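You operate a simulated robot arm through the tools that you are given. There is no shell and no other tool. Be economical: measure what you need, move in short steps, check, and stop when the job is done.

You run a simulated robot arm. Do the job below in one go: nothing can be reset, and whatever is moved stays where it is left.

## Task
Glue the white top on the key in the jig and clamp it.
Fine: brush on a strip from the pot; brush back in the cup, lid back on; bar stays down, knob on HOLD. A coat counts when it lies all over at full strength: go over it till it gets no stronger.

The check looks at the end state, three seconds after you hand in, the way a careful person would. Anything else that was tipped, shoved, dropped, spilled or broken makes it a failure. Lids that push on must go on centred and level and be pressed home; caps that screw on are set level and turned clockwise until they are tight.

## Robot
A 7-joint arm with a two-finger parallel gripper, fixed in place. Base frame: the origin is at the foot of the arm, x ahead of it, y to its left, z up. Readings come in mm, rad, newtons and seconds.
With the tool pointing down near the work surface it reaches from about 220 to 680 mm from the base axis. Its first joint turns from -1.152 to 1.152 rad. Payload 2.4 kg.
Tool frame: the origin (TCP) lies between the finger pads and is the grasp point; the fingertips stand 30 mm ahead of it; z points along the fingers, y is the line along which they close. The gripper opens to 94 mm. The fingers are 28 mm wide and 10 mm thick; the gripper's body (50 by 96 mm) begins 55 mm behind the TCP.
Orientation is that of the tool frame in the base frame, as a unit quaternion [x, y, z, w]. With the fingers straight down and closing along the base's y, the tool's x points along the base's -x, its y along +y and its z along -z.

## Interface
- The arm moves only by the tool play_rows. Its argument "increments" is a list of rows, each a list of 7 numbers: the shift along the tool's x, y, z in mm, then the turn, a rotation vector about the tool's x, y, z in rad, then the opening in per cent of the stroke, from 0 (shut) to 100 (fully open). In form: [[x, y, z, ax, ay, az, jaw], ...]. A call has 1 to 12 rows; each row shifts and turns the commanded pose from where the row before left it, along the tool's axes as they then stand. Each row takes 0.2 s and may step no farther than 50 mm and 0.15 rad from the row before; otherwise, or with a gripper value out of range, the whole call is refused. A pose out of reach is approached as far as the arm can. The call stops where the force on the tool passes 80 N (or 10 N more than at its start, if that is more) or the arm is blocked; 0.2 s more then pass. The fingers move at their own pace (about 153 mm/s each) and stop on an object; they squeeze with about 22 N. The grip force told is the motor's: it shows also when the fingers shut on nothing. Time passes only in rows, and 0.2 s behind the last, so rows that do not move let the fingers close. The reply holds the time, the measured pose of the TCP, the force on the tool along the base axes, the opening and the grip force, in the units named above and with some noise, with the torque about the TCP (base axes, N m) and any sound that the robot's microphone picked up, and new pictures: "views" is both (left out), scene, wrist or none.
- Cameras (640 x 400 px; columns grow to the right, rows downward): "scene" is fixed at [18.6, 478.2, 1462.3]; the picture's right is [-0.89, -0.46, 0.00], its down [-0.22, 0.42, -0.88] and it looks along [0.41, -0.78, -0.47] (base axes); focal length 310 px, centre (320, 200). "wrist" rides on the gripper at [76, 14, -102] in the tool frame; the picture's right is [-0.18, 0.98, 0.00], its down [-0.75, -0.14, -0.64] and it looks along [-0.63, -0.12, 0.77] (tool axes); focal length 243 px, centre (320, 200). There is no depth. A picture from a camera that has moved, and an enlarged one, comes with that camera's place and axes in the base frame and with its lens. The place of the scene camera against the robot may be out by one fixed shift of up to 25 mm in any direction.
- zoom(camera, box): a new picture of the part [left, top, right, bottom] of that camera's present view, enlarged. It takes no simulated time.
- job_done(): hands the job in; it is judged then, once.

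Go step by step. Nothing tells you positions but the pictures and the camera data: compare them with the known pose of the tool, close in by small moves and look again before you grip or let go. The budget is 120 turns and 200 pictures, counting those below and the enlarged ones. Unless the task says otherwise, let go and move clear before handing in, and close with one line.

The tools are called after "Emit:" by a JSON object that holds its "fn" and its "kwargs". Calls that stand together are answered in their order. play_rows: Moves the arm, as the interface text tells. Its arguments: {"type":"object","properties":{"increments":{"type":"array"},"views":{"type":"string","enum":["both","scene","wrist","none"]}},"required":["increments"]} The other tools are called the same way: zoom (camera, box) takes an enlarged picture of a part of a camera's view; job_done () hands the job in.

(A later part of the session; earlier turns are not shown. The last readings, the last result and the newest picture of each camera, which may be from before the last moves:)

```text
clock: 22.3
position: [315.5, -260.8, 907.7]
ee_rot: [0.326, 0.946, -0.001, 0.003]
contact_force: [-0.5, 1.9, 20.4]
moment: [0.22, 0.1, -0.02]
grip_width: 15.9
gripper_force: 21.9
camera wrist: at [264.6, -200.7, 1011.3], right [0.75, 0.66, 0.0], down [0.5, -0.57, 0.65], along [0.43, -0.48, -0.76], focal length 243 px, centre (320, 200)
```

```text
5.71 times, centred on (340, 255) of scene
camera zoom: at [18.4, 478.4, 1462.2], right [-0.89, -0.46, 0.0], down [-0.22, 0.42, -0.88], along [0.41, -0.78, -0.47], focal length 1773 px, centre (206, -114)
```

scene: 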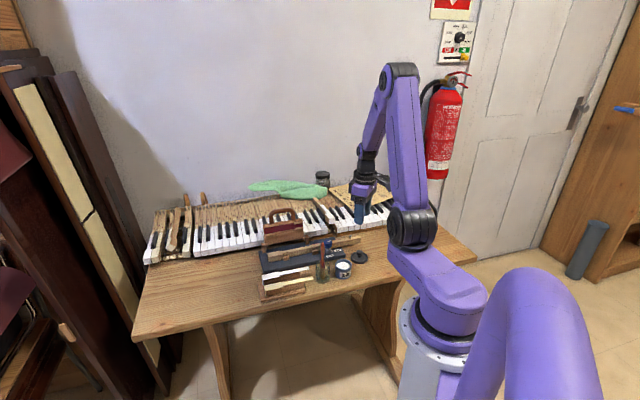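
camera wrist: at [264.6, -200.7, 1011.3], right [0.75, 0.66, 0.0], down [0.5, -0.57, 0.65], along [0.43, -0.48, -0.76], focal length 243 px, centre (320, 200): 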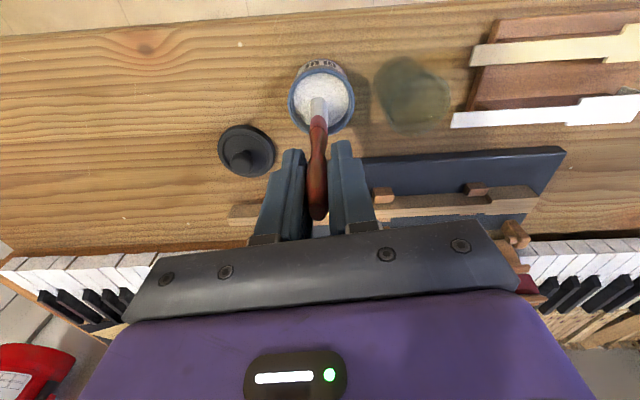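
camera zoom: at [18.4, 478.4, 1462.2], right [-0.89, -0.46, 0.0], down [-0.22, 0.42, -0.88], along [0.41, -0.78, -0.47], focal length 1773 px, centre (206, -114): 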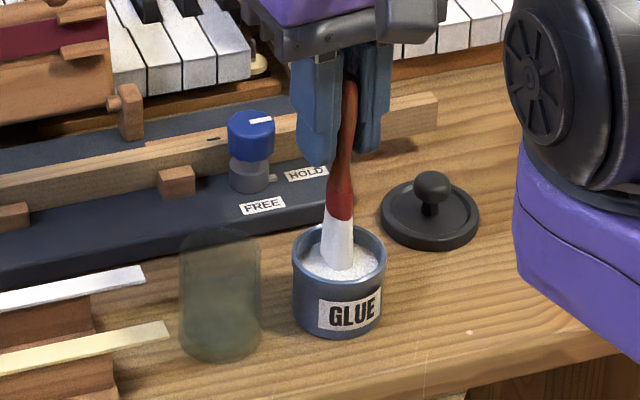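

The bristles are white with glue. I'll lift and carry the brush to beside the key head for a close look.

Emit:
{"fn": "play_rows", "kwargs": {"increments": [[0, 0, -17, 0, 0, 0, 0], [0, 0, -30, 0, 0, 0, 0], [0, 0, -30, 0, 0, 0, 0], [-26.1, 29.1, 0, 0, 0, 0, 0], [-26.1, 29.1, 0, 0, 0, 0, 0], [-26.1, 29.1, 0, 0, 0, 0, 0], [-26.1, 29.1, 0, 0, 0, 0, 0], [-26.1, 29.1, 0, 0, 0, 0, 0], [0, 0, 25, 0, 0, 0, 0], [0, 0, 0, 0, 0, 0, 0]], "views": "wrist"}}

Emit:
{"fn": "zoom", "kwargs": {"camera": "wrist", "box": [300, 80, 500, 230]}}

Emit:
{"fn": "zoom", "kwargs": {"camera": "scene", "box": [250, 200, 330, 280]}}

```text
clock: 24.5
position: [506.1, -225.9, 962.5]
ee_rot: [0.325, 0.946, -0.001, 0.002]
contact_force: [-0.5, -0.4, 0.6]
moment: [-0.01, -0.01, 0.0]
grip_width: 15.5
gripper_force: 21.8
camera wrist: at [454.3, -166.8, 1064.8], right [0.75, 0.66, 0.0], down [0.51, -0.57, 0.64], along [0.43, -0.48, -0.76], focal length 243 px, centre (320, 200)
```

wrist: 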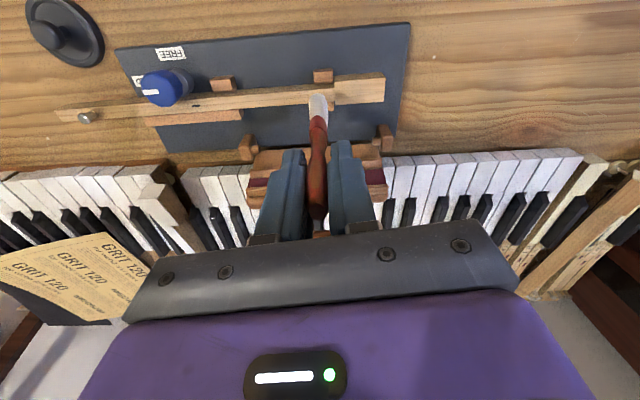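

```text
2.67 times, centred on (400, 155) of wrist
camera zoom: at [454.3, -166.8, 1064.8], right [0.75, 0.66, 0.0], down [0.51, -0.57, 0.64], along [0.43, -0.48, -0.76], focal length 647 px, centre (107, 320)
```

zoom: 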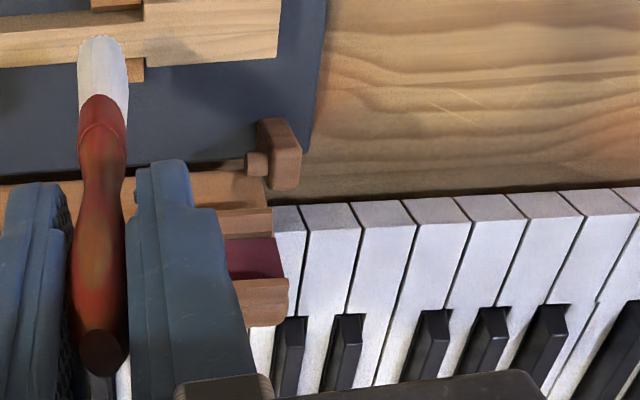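

```text
5.00 times, centred on (290, 240) of scene
camera zoom: at [18.6, 478.2, 1462.3], right [-0.89, -0.46, 0.0], down [-0.22, 0.42, -0.88], along [0.41, -0.78, -0.47], focal length 1551 px, centre (470, 0)
```

zoom: 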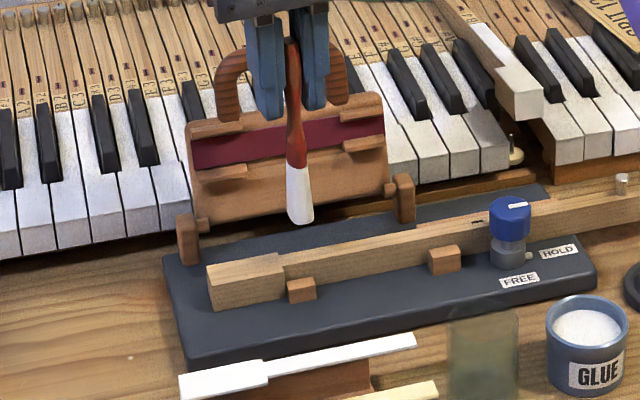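

I overshot to the far side. Zooming on the head now.

Emit:
{"fn": "zoom", "kwargs": {"camera": "wrist", "box": [290, 50, 410, 125]}}

Emit:
{"fn": "zoom", "kwargs": {"camera": "scene", "box": [270, 235, 320, 270]}}

```text
5.33 times, centred on (350, 88) of wrist
camera zoom: at [454.3, -166.8, 1064.8], right [0.75, 0.66, 0.0], down [0.51, -0.57, 0.64], along [0.43, -0.48, -0.76], focal length 1294 px, centre (160, 800)
```

zoom: 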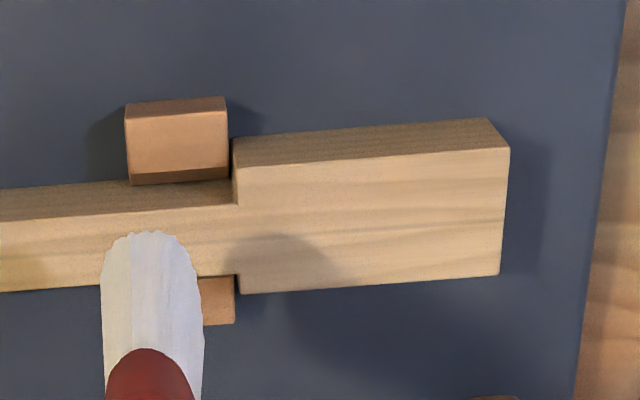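

```text
11.43 times, centred on (295, 252) of scene
camera zoom: at [18.6, 478.2, 1462.3], right [-0.89, -0.46, 0.0], down [-0.22, 0.42, -0.88], along [0.41, -0.78, -0.47], focal length 3545 px, centre (606, -400)
```

zoom: 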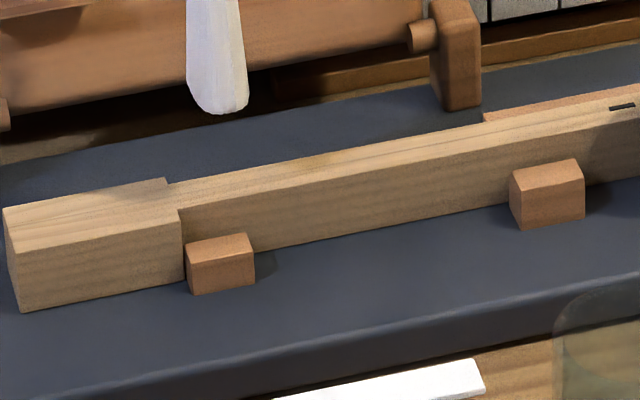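

Key head corners are known: centre about (532,-195), axis direction (0.70,0.714), top z about 810. I'll bring the tip over the head centre and descend close.

Emit:
{"fn": "play_rows", "kwargs": {"increments": [[-6.7, 19, 0, 0, 0, 0, 0], [-6.7, 19, 0, 0, 0, 0, 0], [0, 0, 13, 0, 0, 0, 0], [0, 0, 12, 0, 0, 0, 0], [0, 0, 0, 0, 0, 0, 0]], "views": "wrist"}}

Emit:
{"fn": "zoom", "kwargs": {"camera": "wrist", "box": [250, 60, 390, 150]}}

Emit:
{"fn": "zoom", "kwargs": {"camera": "scene", "box": [255, 200, 325, 270]}}

```text
clock: 25.7
position: [540.1, -202.8, 935.7]
ee_rot: [0.325, 0.946, 0.0, 0.002]
contact_force: [-0.5, 0.0, -0.1]
moment: [0.0, 0.01, -0.04]
grip_width: 15.8
gripper_force: 21.4
camera wrist: at [488.9, -143.8, 1038.4], right [0.75, 0.66, 0.0], down [0.51, -0.57, 0.64], along [0.43, -0.48, -0.76], focal length 243 px, centre (320, 200)
```

wrist: 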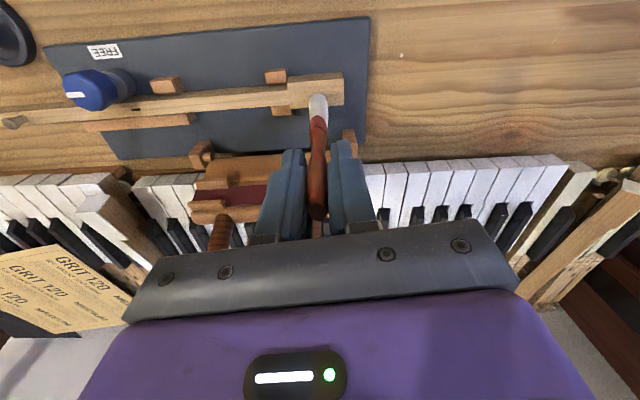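

```text
4.44 times, centred on (320, 105) of wrist
camera zoom: at [488.9, -143.8, 1038.4], right [0.75, 0.66, 0.0], down [0.51, -0.57, 0.64], along [0.43, -0.48, -0.76], focal length 1078 px, centre (320, 622)
```

zoom: 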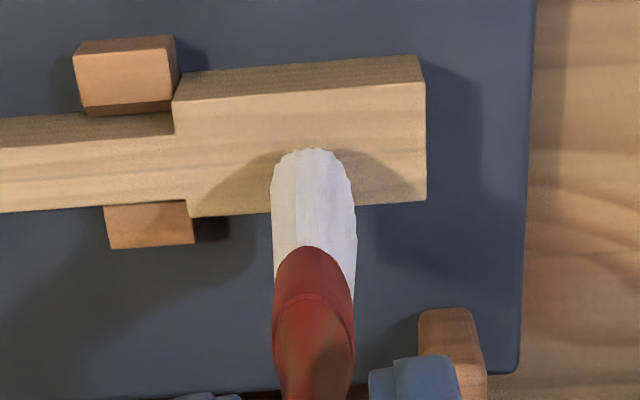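

```text
5.71 times, centred on (290, 235) of scene
camera zoom: at [18.6, 478.2, 1462.3], right [-0.89, -0.46, 0.0], down [-0.22, 0.42, -0.88], along [0.41, -0.78, -0.47], focal length 1773 px, centre (491, 0)
```

zoom: 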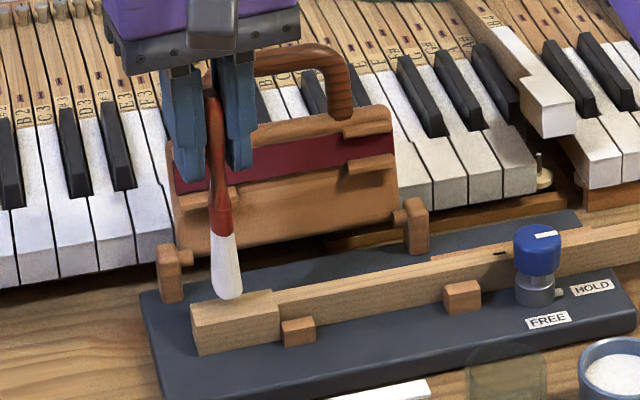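

The tip hovers just above the head. I'll step down until it makes light contact.

Emit:
{"fn": "play_rows", "kwargs": {"increments": [[0, 0, 2.5, 0, 0, 0, 0], [0, 0, 2.5, 0, 0, 0, 0]], "views": "none"}}

Emit:
{"fn": "play_rows", "kwargs": {"increments": [[0, 0, 1.5, 0, 0, 0, 0], [0, 0, 0, 0, 0, 0, 0]], "views": "none"}}

Emit:
{"fn": "zoom", "kwargs": {"camera": "wrist", "box": [250, 60, 390, 150]}}

Emit:
{"fn": "zoom", "kwargs": {"camera": "scene", "box": [270, 230, 320, 270]}}

```text
clock: 26.3
position: [541.8, -203.8, 930.6]
ee_rot: [0.326, 0.945, -0.002, 0.002]
contact_force: [-0.5, 0.2, -0.2]
moment: [0.03, 0.03, 0.02]
grip_width: 15.7
gripper_force: 22.0
```

```text
clock: 26.9
position: [541.0, -203.0, 930.1]
ee_rot: [0.325, 0.946, -0.002, 0.002]
contact_force: [0.0, -0.4, -1.1]
moment: [0.0, -0.01, 0.0]
grip_width: 15.4
gripper_force: 22.3
```

```text
4.44 times, centred on (320, 105) of wrist
camera zoom: at [489.3, -143.7, 1031.8], right [0.75, 0.66, 0.0], down [0.51, -0.57, 0.64], along [0.43, -0.48, -0.76], focal length 1078 px, centre (320, 622)
```

zoom: 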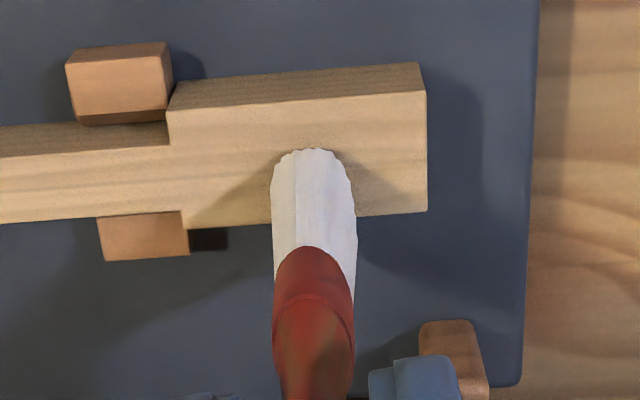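

```text
10.00 times, centred on (295, 250) of scene
camera zoom: at [18.6, 478.2, 1462.3], right [-0.89, -0.46, 0.0], down [-0.22, 0.42, -0.88], along [0.41, -0.78, -0.47], focal length 3102 px, centre (570, -300)
```

zoom: 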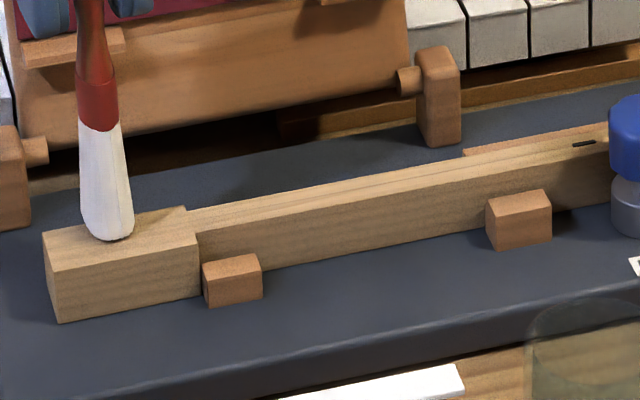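

Emit:
{"fn": "play_rows", "kwargs": {"increments": [[0, 0, 1.5, 0, 0, 0, 0], [0, 0, 1.5, 0, 0, 0, 0]], "views": "none"}}

Emit:
{"fn": "zoom", "kwargs": {"camera": "scene", "box": [270, 230, 320, 270]}}

```text
clock: 27.5
position: [540.0, -203.1, 927.3]
ee_rot: [0.326, 0.946, -0.001, 0.002]
contact_force: [-0.8, 1.1, 8.4]
moment: [0.12, 0.2, 0.02]
grip_width: 15.6
gripper_force: 22.2
```

```text
10.00 times, centred on (295, 250) of scene
camera zoom: at [18.4, 478.3, 1462.3], right [-0.89, -0.46, 0.0], down [-0.22, 0.42, -0.88], along [0.41, -0.78, -0.47], focal length 3102 px, centre (570, -300)
```

zoom: 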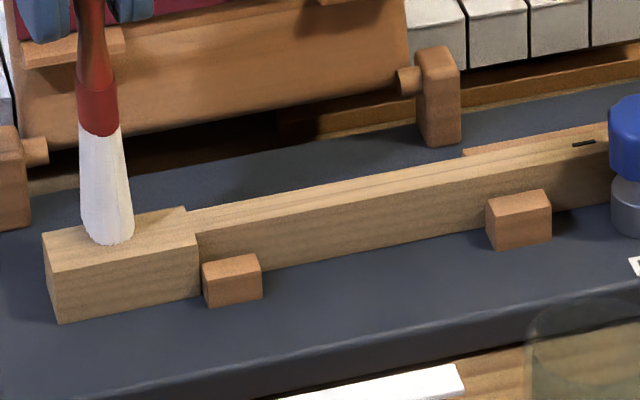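

There is light contact at 8 N. I'll try a first short stroke along the head and look.

Emit:
{"fn": "play_rows", "kwargs": {"increments": [[-1.1, 9.9, 0, 0, 0, 0, 0], [-0.9, 7.9, 0, 0, 0, 0, 0], [1.1, -9.9, 0, 0, 0, 0, 0], [1.1, -9.9, 0, 0, 0, 0, 0], [1.1, -9.9, 0, 0, 0, 0, 0]], "views": "wrist"}}

Emit:
{"fn": "zoom", "kwargs": {"camera": "wrist", "box": [270, 60, 410, 150]}}

Emit:
{"fn": "zoom", "kwargs": {"camera": "scene", "box": [270, 230, 320, 270]}}

```text
clock: 28.7
position: [534.1, -211.6, 926.5]
ee_rot: [0.325, 0.946, 0.0, 0.002]
contact_force: [0.6, 0.7, 3.7]
moment: [0.12, -0.09, -0.06]
grip_width: 15.7
gripper_force: 22.4
camera wrist: at [482.7, -152.4, 1029.5], right [0.75, 0.66, 0.0], down [0.51, -0.57, 0.65], along [0.43, -0.48, -0.76], focal length 243 px, centre (320, 200)
```

wrist: 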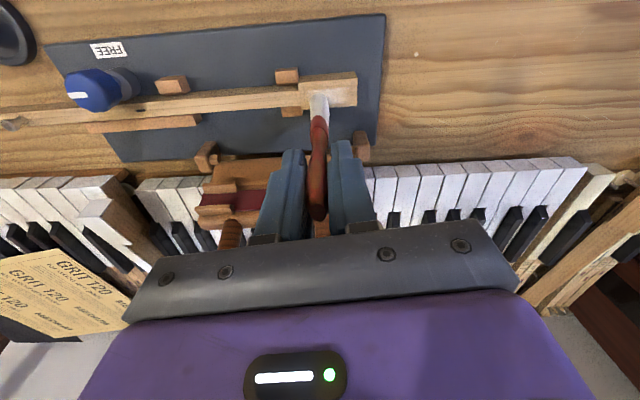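

```text
4.44 times, centred on (340, 105) of wrist
camera zoom: at [482.7, -152.4, 1029.5], right [0.75, 0.66, 0.0], down [0.51, -0.57, 0.65], along [0.43, -0.48, -0.76], focal length 1078 px, centre (231, 622)
```

zoom: 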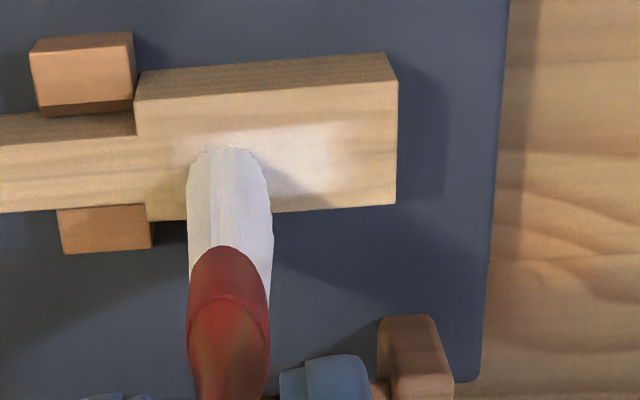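

```text
10.00 times, centred on (295, 250) of scene
camera zoom: at [18.5, 478.3, 1462.3], right [-0.89, -0.46, 0.0], down [-0.22, 0.42, -0.88], along [0.41, -0.78, -0.47], focal length 3102 px, centre (570, -300)
```

zoom: 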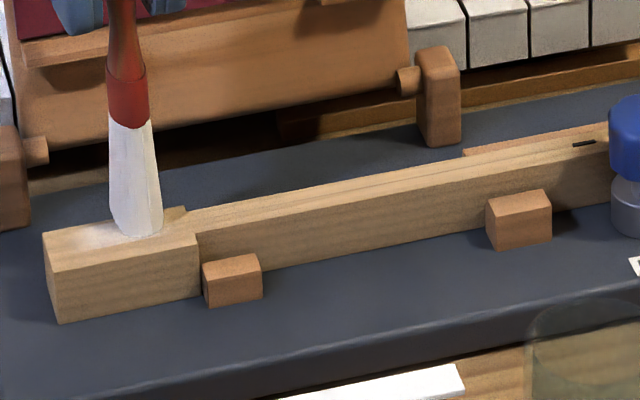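

It works: a faint coat is left. Now I'll do systematic lanes across the head.

Emit:
{"fn": "play_rows", "kwargs": {"increments": [[9.5, -7, 0.5, 0, 0, 0, 0], [-1.6, 13.9, 0, 0, 0, 0, 0], [-1.6, 13.9, 0, 0, 0, 0, 0], [-1.6, 13.9, 0, 0, 0, 0, 0], [-5, -0.6, 0, 0, 0, 0, 0], [1.6, -13.9, 0, 0, 0, 0, 0], [1.6, -13.9, 0, 0, 0, 0, 0], [1.6, -13.9, 0, 0, 0, 0, 0], [-5, -0.6, 0, 0, 0, 0, 0], [-1.6, 13.9, 0, 0, 0, 0, 0], [-1.6, 13.9, 0, 0, 0, 0, 0], [-1.6, 13.9, 0, 0, 0, 0, 0]], "views": "none"}}

Emit:
{"fn": "zoom", "kwargs": {"camera": "wrist", "box": [210, 60, 370, 150]}}

```text
clock: 31.3
position: [558.1, -189.0, 926.3]
ee_rot: [0.325, 0.946, -0.002, 0.001]
contact_force: [-0.7, -1.2, 4.5]
moment: [-0.16, 0.13, 0.01]
grip_width: 15.8
gripper_force: 22.1
```

```text
4.00 times, centred on (290, 105) of wrist
camera zoom: at [506.0, -129.9, 1029.3], right [0.75, 0.66, 0.0], down [0.51, -0.57, 0.64], along [0.43, -0.48, -0.76], focal length 970 px, centre (440, 580)
```

zoom: 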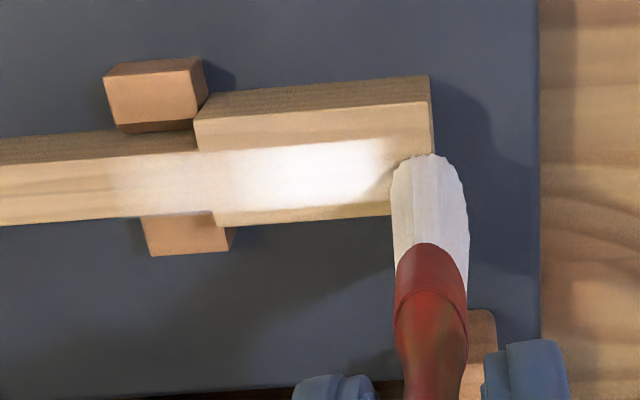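

The glue band is confined to a strip of the tail's width. I'll stroke along the strip centre back over the tail to find its extent.

Emit:
{"fn": "play_rows", "kwargs": {"increments": [[1.5, 0.2, 0, 0, 0, 0, 0], [1.6, -13.9, 0, 0, 0, 0, 0], [1.6, -13.9, 0, 0, 0, 0, 0], [1.6, -13.9, 0, 0, 0, 0, 0], [1.6, -13.9, 0, 0, 0, 0, 0], [1.6, -13.9, 0, 0, 0, 0, 0], [1.6, -13.9, 0, 0, 0, 0, 0], [1.6, -13.9, 0, 0, 0, 0, 0], [1.6, -13.9, 0, 0, 0, 0, 0], [1.6, -13.9, 0, 0, 0, 0, 0]], "views": "none"}}

Emit:
{"fn": "zoom", "kwargs": {"camera": "wrist", "box": [280, 20, 520, 150]}}

```text
clock: 33.5
position: [467.7, -277.4, 925.7]
ee_rot: [0.325, 0.946, 0.0, 0.002]
contact_force: [0.6, 1.6, 7.8]
moment: [0.23, -0.06, -0.07]
grip_width: 15.7
gripper_force: 21.7
```

```text
2.67 times, centred on (400, 85) of wrist
camera zoom: at [417.3, -218.0, 1028.5], right [0.75, 0.66, 0.0], down [0.51, -0.57, 0.64], along [0.43, -0.48, -0.76], focal length 647 px, centre (107, 507)
```

zoom: 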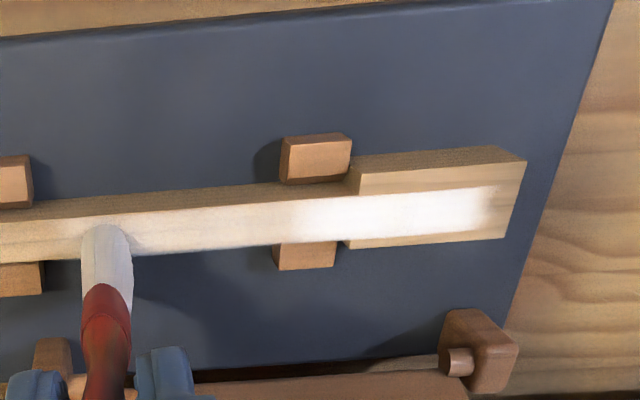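

The tail lane is lightly coated. The tip is near where the top's tail will end, so I'll stroke back to the front, reaching the very front edge.

Emit:
{"fn": "play_rows", "kwargs": {"increments": [[0.4, -3.5, 0, 0, 0, 0, 0], [-1.6, 13.9, 0, 0, 0, 0, 0], [-1.6, 13.9, 0, 0, 0, 0, 0], [-1.6, 13.9, 0, 0, 0, 0, 0], [-1.6, 13.9, 0, 0, 0, 0, 0], [-1.6, 13.9, 0, 0, 0, 0, 0], [-1.6, 13.9, 0, 0, 0, 0, 0], [-1.6, 13.9, 0, 0, 0, 0, 0], [-1.6, 13.9, 0, 0, 0, 0, 0], [-1.6, 13.9, 0, 0, 0, 0, 0], [-0.9, 7.5, 0, 0, 0, 0, 0], [2, -17, 0, 0, 0, 0, 0]], "views": "none"}}

Emit:
{"fn": "zoom", "kwargs": {"camera": "wrist", "box": [100, 40, 370, 160]}}

```text
clock: 36.1
position: [547.4, -195.4, 925.7]
ee_rot: [0.325, 0.946, -0.001, 0.001]
contact_force: [0.1, 0.1, -1.2]
moment: [-0.01, 0.01, 0.02]
grip_width: 15.9
gripper_force: 22.5
```

```text
2.37 times, centred on (235, 100) of wrist
camera zoom: at [496.2, -136.7, 1028.3], right [0.75, 0.66, 0.0], down [0.51, -0.57, 0.64], along [0.43, -0.48, -0.76], focal length 575 px, centre (522, 437)
```

zoom: 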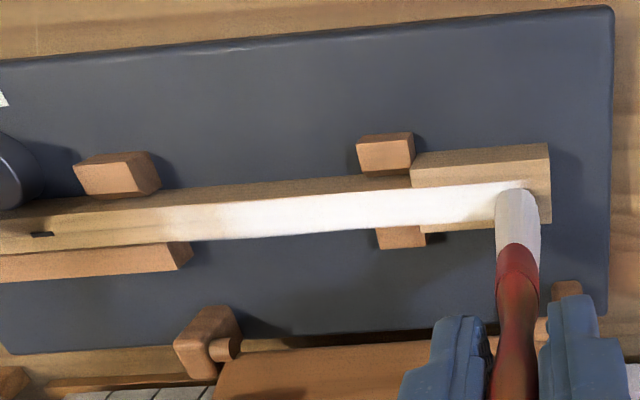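

The coat is building well but contact has gone light. I'll press 1 mm and do another full pass to the tail end, then look at the front.

Emit:
{"fn": "play_rows", "kwargs": {"increments": [[0, 0, 1, 0, 0, 0, 0], [-1.4, 12, 0, 0, 0, 0, 0], [1.6, -13.9, 0, 0, 0, 0, 0], [1.6, -13.9, 0, 0, 0, 0, 0], [1.6, -13.9, 0, 0, 0, 0, 0], [1.6, -13.9, 0, 0, 0, 0, 0], [1.6, -13.9, 0, 0, 0, 0, 0], [1.6, -13.9, 0, 0, 0, 0, 0], [1.6, -13.9, 0, 0, 0, 0, 0], [1.6, -13.9, 0, 0, 0, 0, 0], [1.6, -13.9, 0, 0, 0, 0, 0], [0.7, -6, 0, 0, 0, 0, 0]], "views": "none"}}

Emit:
{"fn": "zoom", "kwargs": {"camera": "wrist", "box": [260, 20, 520, 150]}}

```text
clock: 38.7
position: [463.8, -282.0, 925.1]
ee_rot: [0.326, 0.945, 0.0, 0.002]
contact_force: [-0.4, 0.0, 0.2]
moment: [0.01, 0.0, -0.01]
grip_width: 15.7
gripper_force: 22.1
```

```text
2.46 times, centred on (390, 85) of wrist
camera zoom: at [412.4, -223.7, 1028.4], right [0.75, 0.66, 0.0], down [0.51, -0.57, 0.64], along [0.43, -0.48, -0.76], focal length 597 px, centre (148, 483)
```

zoom: 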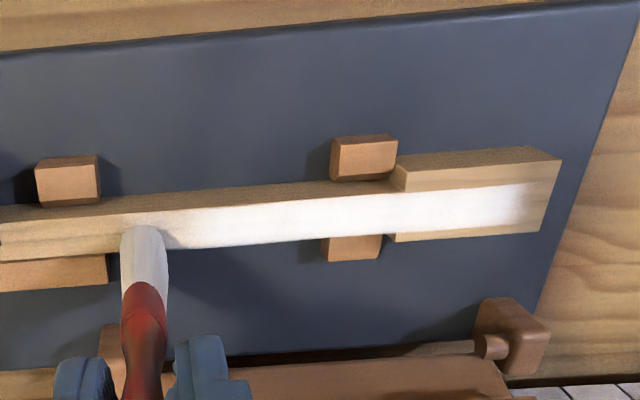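

Emit:
{"fn": "play_rows", "kwargs": {"increments": [[-1.1, 10, 1, 0, 0, 0, 0], [0, 0, 1, 0, 0, 0, 0]], "views": "none"}}

Emit:
{"fn": "zoom", "kwargs": {"camera": "scene", "box": [270, 220, 340, 270]}}

```text
clock: 39.3
position: [471.9, -275.1, 923.0]
ee_rot: [0.326, 0.945, -0.001, 0.002]
contact_force: [-0.3, 0.0, 1.6]
moment: [-0.02, 0.09, 0.01]
grip_width: 15.5
gripper_force: 21.8
```

```text
8.00 times, centred on (305, 245) of scene
camera zoom: at [18.6, 478.2, 1462.3], right [-0.89, -0.46, 0.0], down [-0.22, 0.42, -0.88], along [0.41, -0.78, -0.47], focal length 2482 px, centre (440, -160)
```

zoom: 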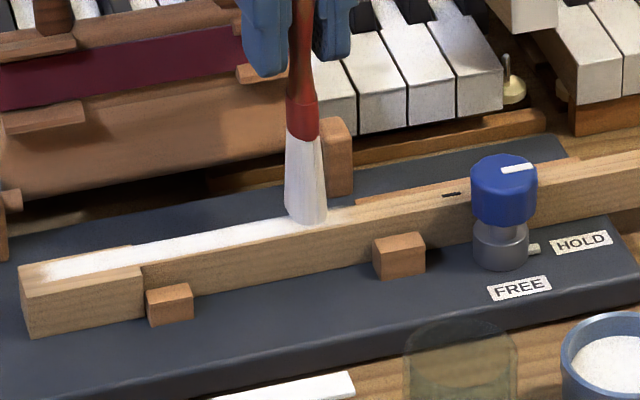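

Light contact again. Another full stroke to the front and back.

Emit:
{"fn": "play_rows", "kwargs": {"increments": [[0, 0, 1, 0, 0, 0, 0], [-1.6, 13.9, 0, 0, 0, 0, 0], [-1.6, 13.9, 0, 0, 0, 0, 0], [-1.6, 13.9, 0, 0, 0, 0, 0], [-1.6, 13.9, 0, 0, 0, 0, 0], [-1.6, 13.9, 0, 0, 0, 0, 0], [-1.6, 13.9, 0, 0, 0, 0, 0], [-1.6, 13.9, 0, 0, 0, 0, 0], [-1.6, 13.9, 0, 0, 0, 0, 0], [-1.6, 13.9, 0, 0, 0, 0, 0], [1.6, -13.9, 0, 0, 0, 0, 0], [1.6, -13.9, 0, 0, 0, 0, 0]], "views": "none"}}

Emit:
{"fn": "zoom", "kwargs": {"camera": "wrist", "box": [180, 40, 440, 160]}}

```text
clock: 41.9
position: [537.9, -205.8, 922.5]
ee_rot: [0.326, 0.945, -0.001, 0.002]
contact_force: [-0.1, -0.8, -0.6]
moment: [0.01, 0.0, 0.0]
grip_width: 15.6
gripper_force: 21.7
```

```text
2.46 times, centred on (310, 100) of wrist
camera zoom: at [486.6, -146.5, 1025.3], right [0.75, 0.66, 0.0], down [0.51, -0.57, 0.64], along [0.43, -0.48, -0.76], focal length 597 px, centre (345, 446)
```

zoom: 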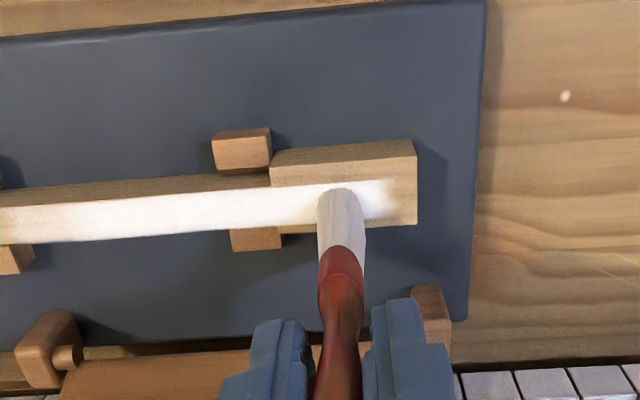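

Let me press until there is firm contact at the front part and check whether the coat extends there.

Emit:
{"fn": "play_rows", "kwargs": {"increments": [[-0.7, 6, 1, 0, 0, 0, 0], [0, 0, 1, 0, 0, 0, 0]], "views": "none"}}

Emit:
{"fn": "play_rows", "kwargs": {"increments": [[0, 0, 1, 0, 0, 0, 0], [0, 0, 1, 0, 0, 0, 0]], "views": "none"}}

Emit:
{"fn": "zoom", "kwargs": {"camera": "scene", "box": [265, 225, 315, 265]}}

```text
clock: 42.5
position: [542.4, -202.4, 922.0]
ee_rot: [0.326, 0.945, -0.001, 0.002]
contact_force: [-4.5, -0.7, 18.9]
moment: [0.02, 0.58, 0.03]
grip_width: 15.9
gripper_force: 22.3
```

```text
clock: 43.1
position: [544.2, -202.1, 918.7]
ee_rot: [0.325, 0.946, -0.001, 0.003]
contact_force: [-1.0, -3.1, 21.1]
moment: [-0.18, 0.26, 0.01]
grip_width: 15.7
gripper_force: 21.8
```

```text
10.00 times, centred on (290, 245) of scene
camera zoom: at [18.2, 478.3, 1462.3], right [-0.89, -0.46, 0.0], down [-0.22, 0.42, -0.88], along [0.41, -0.78, -0.47], focal length 3102 px, centre (620, -250)
```

zoom: 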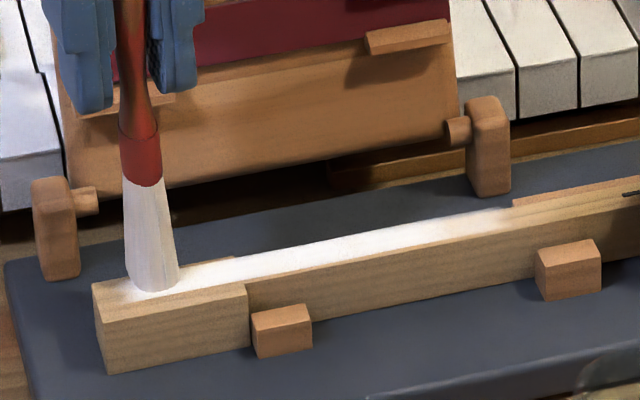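

Firm contact now. I'll scrub back and forth at the front, then move back to reveal it.

Emit:
{"fn": "play_rows", "kwargs": {"increments": [[0, 0, -1, 0, 0, 0, 0], [-1.1, 9.9, 0, 0, 0, 0, 0], [1.1, -9.9, 0, 0, 0, 0, 0], [-1.3, 11.5, 0, 0, 0, 0, 0], [1.1, -9.9, 0, 0, 0, 0, 0], [-1.1, 9.9, 0, 0, 0, 0, 0], [1.6, -13.9, 0, 0, 0, 0, 0], [1.6, -13.9, 0, 0, 0, 0, 0], [1.6, -13.9, 0, 0, 0, 0, 0]], "views": "none"}}

Emit:
{"fn": "zoom", "kwargs": {"camera": "wrist", "box": [270, 50, 430, 150]}}

```text
clock: 45.1
position: [521.3, -222.5, 919.0]
ee_rot: [0.325, 0.946, -0.002, 0.0]
contact_force: [-0.3, 1.2, 0.4]
moment: [-0.01, 0.02, 0.03]
grip_width: 15.9
gripper_force: 21.8
```

```text
4.00 times, centred on (350, 100) of wrist
camera zoom: at [469.3, -163.5, 1022.6], right [0.75, 0.66, 0.0], down [0.51, -0.57, 0.64], along [0.43, -0.48, -0.77], focal length 970 px, centre (200, 600)
```

zoom: 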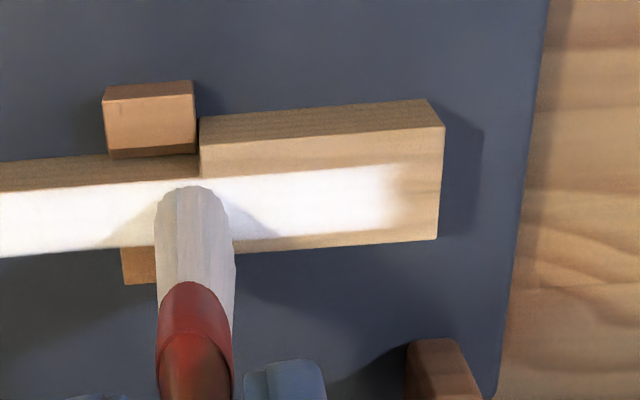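

The front end of the strip is defined and saturated. Next I'll do the same at the tail end: move there and find contact.

Emit:
{"fn": "play_rows", "kwargs": {"increments": [[0, 0, 0.5, 0, 0, 0, 0], [1.6, -13.9, 0, 0, 0, 0, 0], [1.6, -13.9, 0, 0, 0, 0, 0], [1.6, -13.9, 0, 0, 0, 0, 0], [1.6, -13.9, 0, 0, 0, 0, 0], [1.6, -13.9, 0, 0, 0, 0, 0], [0, 0, 1, 0, 0, 0, 0]], "views": "none"}}

Emit:
{"fn": "zoom", "kwargs": {"camera": "wrist", "box": [250, 40, 410, 150]}}

```text
clock: 46.7
position: [475.3, -272.3, 918.4]
ee_rot: [0.325, 0.946, -0.001, 0.003]
contact_force: [0.9, 1.5, 13.5]
moment: [0.23, 0.06, -0.01]
grip_width: 15.7
gripper_force: 22.1
```

```text
3.64 times, centred on (330, 95) of wrist
camera zoom: at [423.2, -212.6, 1021.1], right [0.75, 0.66, 0.0], down [0.5, -0.57, 0.65], along [0.43, -0.48, -0.76], focal length 882 px, centre (284, 582)
```

zoom: 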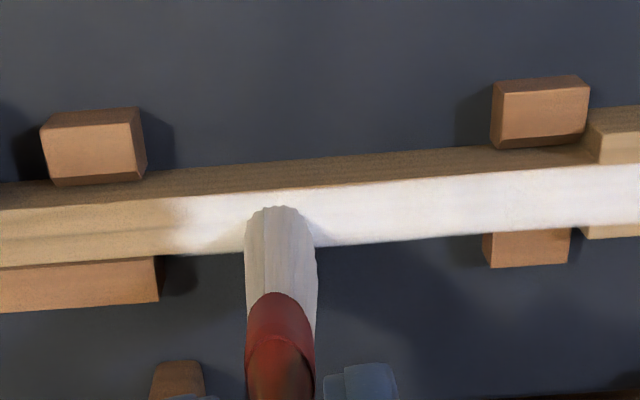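

Good contact at 13 N. I'll scrub the tail end, then stroke toward the head.

Emit:
{"fn": "play_rows", "kwargs": {"increments": [[1.3, -11.5, 0, 0, 0, 0, 0], [0.6, -5, 0, 0, 0, 0, 0], [-1.6, 13.9, 0.5, 0, 0, 0, 0], [1.6, -13.9, 0, 0, 0, 0, 0], [-1.6, 13.9, 0.5, 0, 0, 0, 0], [1.6, -13.9, 0, 0, 0, 0, 0], [-1.6, 13.9, 0.5, 0, 0, 0, 0], [-1.6, 13.9, 0, 0, 0, 0, 0], [-1.6, 13.9, 0, 0, 0, 0, 0], [-1.6, 13.9, 0, 0, 0, 0, 0], [-1.6, 13.9, 0, 0, 0, 0, 0]], "views": "none"}}

Emit:
{"fn": "zoom", "kwargs": {"camera": "wrist", "box": [120, 40, 400, 160]}}

```text
clock: 49.1
position: [510.3, -234.9, 914.5]
ee_rot: [0.326, 0.945, -0.001, 0.002]
contact_force: [-3.9, -5.8, 21.1]
moment: [-0.38, 0.55, 0.08]
grip_width: 15.8
gripper_force: 22.2
```

```text
2.29 times, centred on (260, 100) of wrist
camera zoom: at [459.5, -175.6, 1018.2], right [0.75, 0.66, 0.0], down [0.5, -0.57, 0.65], along [0.43, -0.48, -0.76], focal length 555 px, centre (457, 429)
```

zoom: 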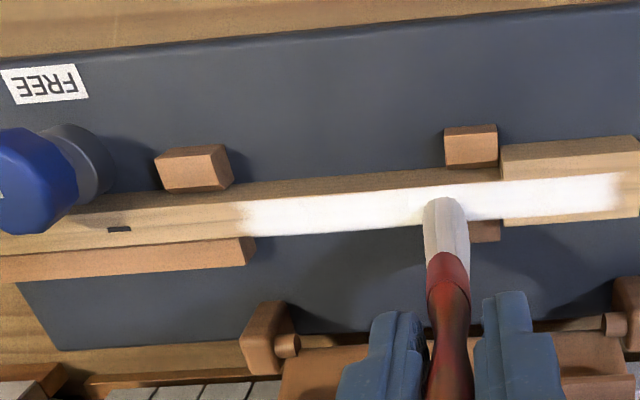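

The coat looks uniform. I'll do one more verifying pass over the whole strip to see whether it gets any stronger.

Emit:
{"fn": "play_rows", "kwargs": {"increments": [[0, 0, -0.5, 0, 0, 0, 0], [-1.6, 13.9, 0, 0, 0, 0, 0], [-1.6, 13.9, 0, 0, 0, 0, 0], [-1.6, 13.9, 0, 0, 0, 0, 0], [-1.2, 10, 0, 0, 0, 0, 0], [1.6, -13.9, 0.6, 0, 0, 0, 0], [1.6, -13.9, 0, 0, 0, 0, 0], [1.6, -13.9, 0, 0, 0, 0, 0], [1.6, -13.9, 0, 0, 0, 0, 0], [1.6, -13.9, 0, 0, 0, 0, 0], [1.6, -13.9, 0, 0, 0, 0, 0], [1.6, -13.9, 0, 0, 0, 0, 0]], "views": "none"}}

Emit:
{"fn": "play_rows", "kwargs": {"increments": [[1.6, -13.9, 0.3, 0, 0, 0, 0], [1.6, -13.9, 0, 0, 0, 0, 0], [0.6, -5, 0, 0, 0, 0, 0], [-1.6, 13.9, 0.5, 0, 0, 0, 0], [1.6, -13.9, 0, 0, 0, 0, 0], [-1.6, 13.9, 0, 0, 0, 0, 0], [0, 0, -25, 0, 0, 0, 0], [0, 0, -35, 0, 0, 0, 0]], "views": "none"}}

Emit:
{"fn": "zoom", "kwargs": {"camera": "wrist", "box": [240, 40, 440, 160]}}

Emit:
{"fn": "zoom", "kwargs": {"camera": "scene", "box": [270, 200, 340, 270]}}

```text
clock: 51.7
position: [478.8, -267.5, 915.7]
ee_rot: [0.326, 0.945, -0.001, 0.001]
contact_force: [0.4, -0.3, 0.3]
moment: [0.0, 0.01, 0.04]
grip_width: 15.6
gripper_force: 21.8
```

```text
clock: 53.5
position: [466.1, -281.8, 973.8]
ee_rot: [0.326, 0.946, -0.001, 0.001]
contact_force: [0.0, 0.7, -0.5]
moment: [0.0, 0.02, 0.03]
grip_width: 15.6
gripper_force: 22.3
```

```text
3.20 times, centred on (340, 100) of wrist
camera zoom: at [413.3, -221.7, 1077.2], right [0.75, 0.66, 0.0], down [0.51, -0.57, 0.64], along [0.43, -0.48, -0.77], focal length 776 px, centre (256, 520)
```

zoom: 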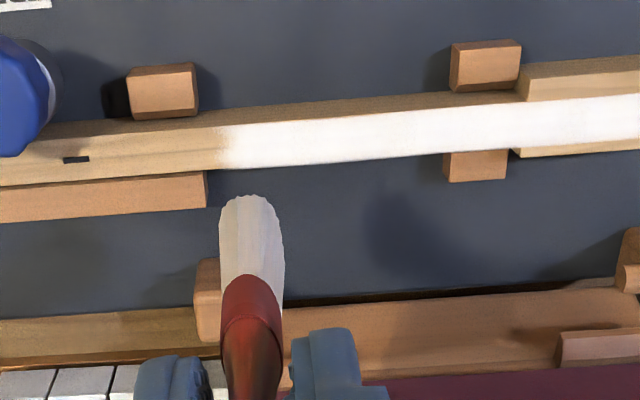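

```text
5.71 times, centred on (305, 235) of scene
camera zoom: at [18.6, 478.2, 1462.3], right [-0.89, -0.46, 0.0], down [-0.22, 0.42, -0.88], along [0.41, -0.78, -0.47], focal length 1773 px, centre (406, 0)
```

zoom: 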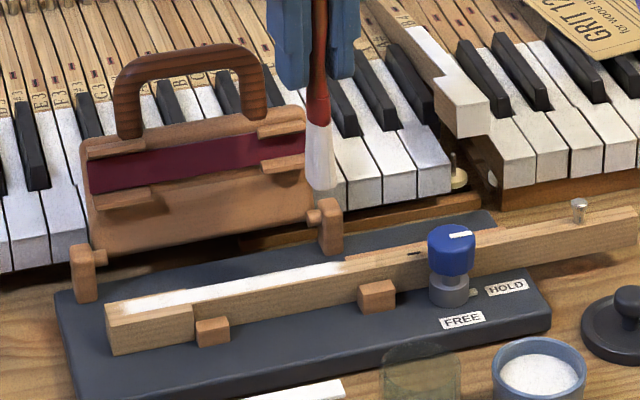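

Emit:
{"fn": "zoom", "kwargs": {"camera": "wrist", "box": [290, 50, 510, 110]}}

Emit:
{"fn": "zoom", "kwargs": {"camera": "scene", "box": [280, 226, 325, 260]}}

```text
2.91 times, centred on (400, 80) of wrist
camera zoom: at [413.3, -221.7, 1077.2], right [0.75, 0.66, 0.0], down [0.51, -0.57, 0.64], along [0.43, -0.48, -0.77], focal length 706 px, centre (87, 549)
```

zoom: 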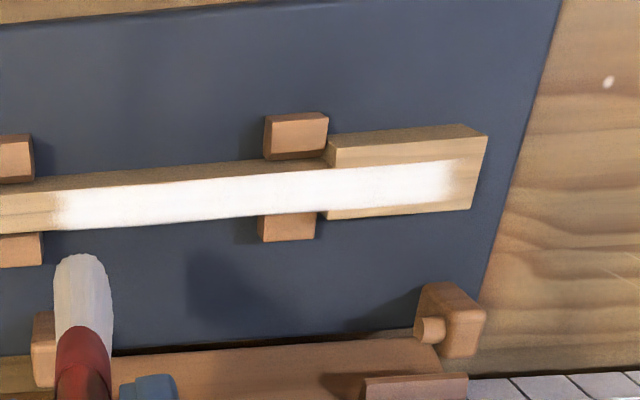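

```text
11.76 times, centred on (302, 243) of scene
camera zoom: at [18.6, 478.2, 1462.3], right [-0.89, -0.46, 0.0], down [-0.22, 0.42, -0.88], along [0.41, -0.78, -0.47], focal length 3649 px, centre (526, -306)
```

zoom: 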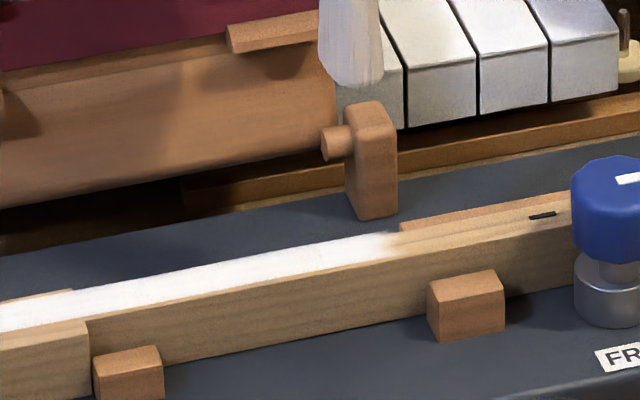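

The coat is uniformly white and saturated. I'm returning the brush: carry it high over the cup (centre about (357,-197)), then check.

Emit:
{"fn": "play_rows", "kwargs": {"increments": [[0, 0, -16, 0, 0, 0, 0], [31.4, -0.6, 0, 0, 0, 0, 0], [31.4, -0.6, 0, 0, 0, 0, 0], [31.4, -0.6, 0, 0, 0, 0, 0], [31.4, -0.6, 0, 0, 0, 0, 0], [0, 0, 25, 0, 0, 0, 0], [0, 0, 0, 0, 0, 0, 0]], "views": "none"}}

Emit:
{"fn": "zoom", "kwargs": {"camera": "wrist", "box": [240, 30, 400, 150]}}

Emit:
{"fn": "zoom", "kwargs": {"camera": "scene", "box": [280, 210, 360, 290]}}

```text
clock: 55.1
position: [364.7, -206.8, 965.3]
ee_rot: [0.326, 0.946, 0.0, 0.001]
contact_force: [0.6, -0.1, -0.6]
moment: [0.01, 0.01, -0.02]
grip_width: 15.7
gripper_force: 22.2
```

```text
3.33 times, centred on (320, 90) of wrist
camera zoom: at [313.5, -146.9, 1068.0], right [0.75, 0.66, 0.0], down [0.51, -0.57, 0.64], along [0.43, -0.48, -0.76], focal length 809 px, centre (320, 567)
```

zoom: 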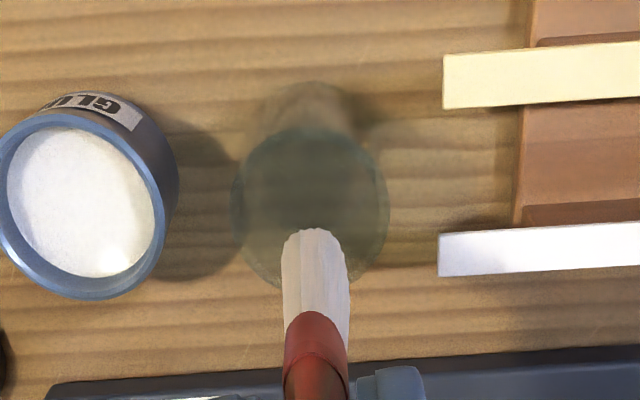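

```text
5.00 times, centred on (320, 250) of scene
camera zoom: at [18.6, 478.2, 1462.3], right [-0.89, -0.46, 0.0], down [-0.22, 0.42, -0.88], along [0.41, -0.78, -0.47], focal length 1551 px, centre (320, -50)
```

zoom: 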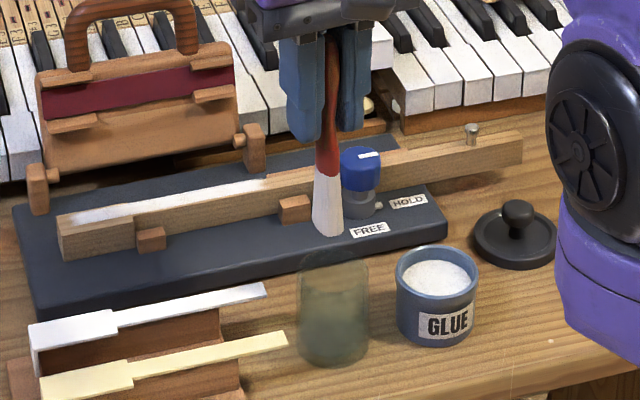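

The tip is within the rim, about 3 mm off centre. I'll correct that and lower the brush into the cup.

Emit:
{"fn": "play_rows", "kwargs": {"increments": [[3, -1, 10, 0, 0, 0, 0], [0, 0, 15, 0, 0, 0, 0], [0, 0, 15, 0, 0, 0, 0], [0, 0, 15, 0, 0, 0, 0], [0, 0, 0, 0, 0, 0, 0]], "views": "none"}}

Emit:
{"fn": "zoom", "kwargs": {"camera": "wrist", "box": [240, 50, 400, 170]}}

Emit:
{"fn": "zoom", "kwargs": {"camera": "scene", "box": [300, 220, 350, 290]}}

```text
clock: 56.3
position: [361.9, -205.5, 910.1]
ee_rot: [0.326, 0.945, 0.0, 0.002]
contact_force: [0.7, 0.2, 0.6]
moment: [-0.02, 0.03, 0.01]
grip_width: 15.6
gripper_force: 22.0
```

```text
3.33 times, centred on (320, 110) of wrist
camera zoom: at [310.1, -145.5, 1012.2], right [0.75, 0.66, 0.0], down [0.51, -0.57, 0.64], along [0.43, -0.48, -0.76], focal length 809 px, centre (320, 500)
```

zoom: 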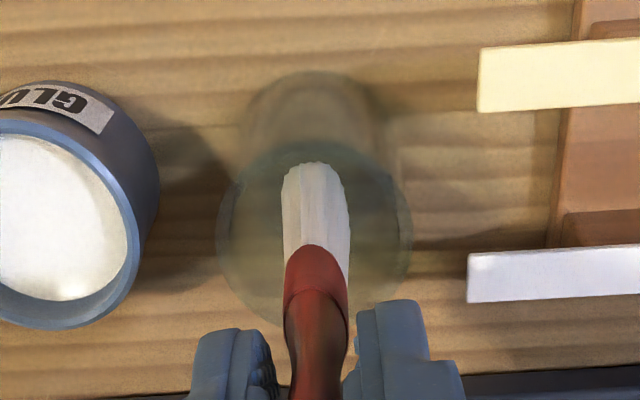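

```text
5.71 times, centred on (325, 255) of scene
camera zoom: at [18.6, 478.2, 1462.3], right [-0.89, -0.46, 0.0], down [-0.22, 0.42, -0.88], along [0.41, -0.78, -0.47], focal length 1773 px, centre (291, -114)
```

zoom: 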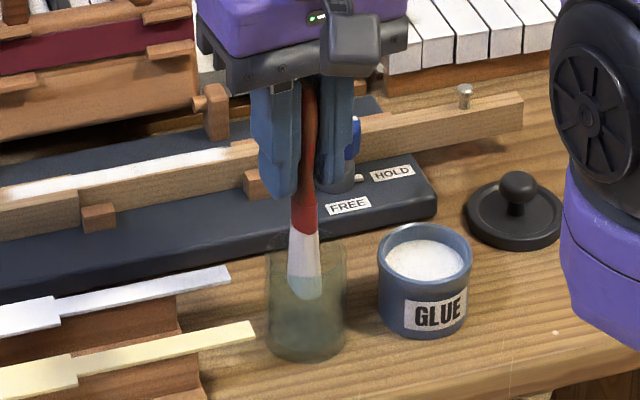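

It's in the cup. I'll continue down to the bottom.

Emit:
{"fn": "play_rows", "kwargs": {"increments": [[0, 0, 9, 0, 0, 0, 0], [0, 0, 7, 0, 0, 0, 0], [0, 0, 4, 0, 0, 0, 0], [0, 0, 2, 0, 0, 0, 0]], "views": "none"}}

Emit:
{"fn": "zoom", "kwargs": {"camera": "wrist", "box": [240, 50, 400, 170]}}

Emit:
{"fn": "zoom", "kwargs": {"camera": "scene", "box": [300, 220, 350, 290]}}

```text
clock: 57.3
position: [361.2, -205.9, 888.6]
ee_rot: [0.327, 0.945, -0.001, 0.002]
contact_force: [0.4, 1.2, 0.0]
moment: [-0.03, -0.01, -0.01]
grip_width: 15.5
gripper_force: 22.0
```

```text
3.33 times, centred on (320, 110) of wrist
camera zoom: at [309.7, -145.6, 991.1], right [0.75, 0.66, 0.0], down [0.51, -0.57, 0.65], along [0.43, -0.48, -0.76], focal length 809 px, centre (320, 500)
```

zoom: 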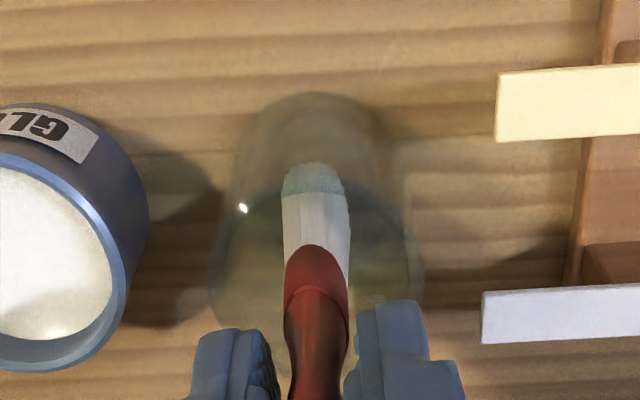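

```text
5.71 times, centred on (325, 255) of scene
camera zoom: at [18.6, 478.2, 1462.3], right [-0.89, -0.46, 0.0], down [-0.22, 0.42, -0.88], along [0.41, -0.78, -0.47], focal length 1773 px, centre (291, -114)
```

zoom: 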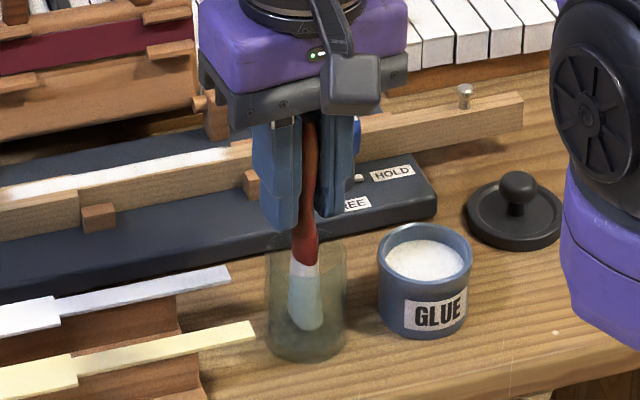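

A few more millimetres, in small steps.

Emit:
{"fn": "play_rows", "kwargs": {"increments": [[0, 0, 2, 0, 0, 0, 0], [0, 0, 2, 0, 0, 0, 0]], "views": "none"}}

Emit:
{"fn": "play_rows", "kwargs": {"increments": [[0, 0, 1.5, 0, 0, 0, 0], [0, 0, 1.5, 0, 0, 0, 0]], "views": "none"}}

Emit:
{"fn": "zoom", "kwargs": {"camera": "scene", "box": [300, 220, 350, 290]}}

```text
clock: 57.9
position: [361.3, -206.1, 883.4]
ee_rot: [0.325, 0.946, 0.0, 0.0]
contact_force: [0.1, -0.8, -0.6]
moment: [-0.02, 0.03, 0.0]
grip_width: 15.7
gripper_force: 22.0
```

```text
clock: 58.5
position: [360.3, -205.2, 882.4]
ee_rot: [0.326, 0.945, 0.0, 0.003]
contact_force: [-3.5, -0.6, 20.2]
moment: [-0.03, 0.23, 0.0]
grip_width: 15.8
gripper_force: 21.8
```

```text
5.71 times, centred on (325, 255) of scene
camera zoom: at [18.3, 478.3, 1462.3], right [-0.89, -0.46, 0.0], down [-0.22, 0.42, -0.88], along [0.41, -0.78, -0.47], focal length 1773 px, centre (291, -114)
```

zoom: 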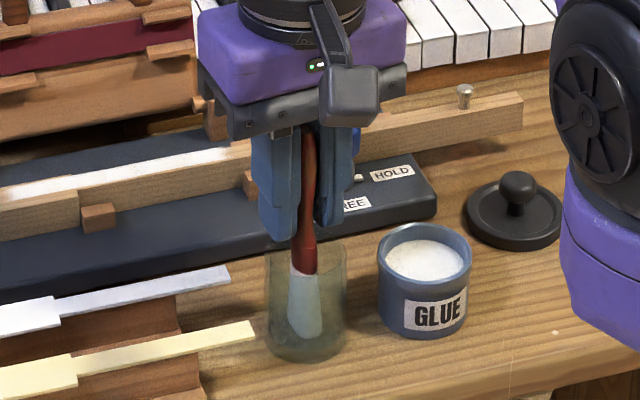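

It's on the bottom. I'll release and rise straight up.

Emit:
{"fn": "play_rows", "kwargs": {"increments": [[0, 0, -1, 0, 0, 0, 0], [0, 0, 0, 0, 0, 0, 25], [0, 0, 0, 0, 0, 0, 40], [0, 0, -15, 0, 0, 0, 40], [0, 0, -35, 0, 0, 0, 40], [0, 0, -35, 0, 0, 0, 40], [0, 0, 0, 0, 0, 0, 40]], "views": "wrist"}}

Emit:
{"fn": "zoom", "kwargs": {"camera": "scene", "box": [250, 210, 370, 300]}}

```text
clock: 60.1
position: [362.6, -202.1, 969.0]
ee_rot: [0.325, 0.946, -0.001, 0.002]
contact_force: [-0.5, -0.2, -0.4]
moment: [0.02, 0.0, 0.02]
grip_width: 37.6
gripper_force: 0.0
camera wrist: at [311.1, -142.9, 1071.6], right [0.75, 0.66, 0.0], down [0.51, -0.57, 0.64], along [0.43, -0.48, -0.76], focal length 243 px, centre (320, 200)
```

wrist: 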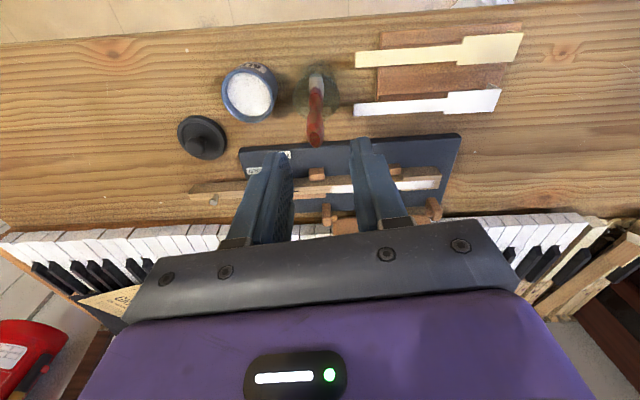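

```text
4.44 times, centred on (310, 255) of scene
camera zoom: at [18.6, 478.2, 1462.3], right [-0.89, -0.46, 0.0], down [-0.22, 0.42, -0.88], along [0.41, -0.78, -0.47], focal length 1379 px, centre (364, -44)
```

zoom: 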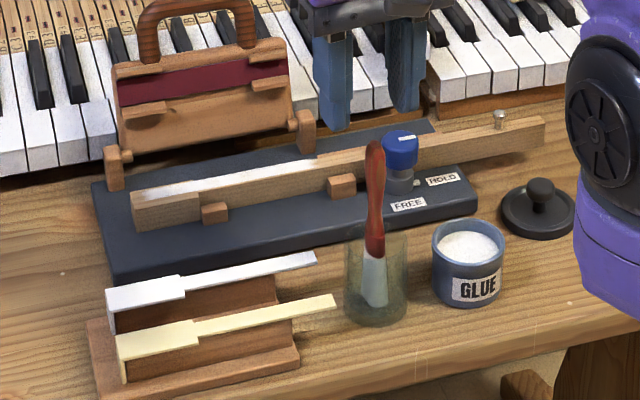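

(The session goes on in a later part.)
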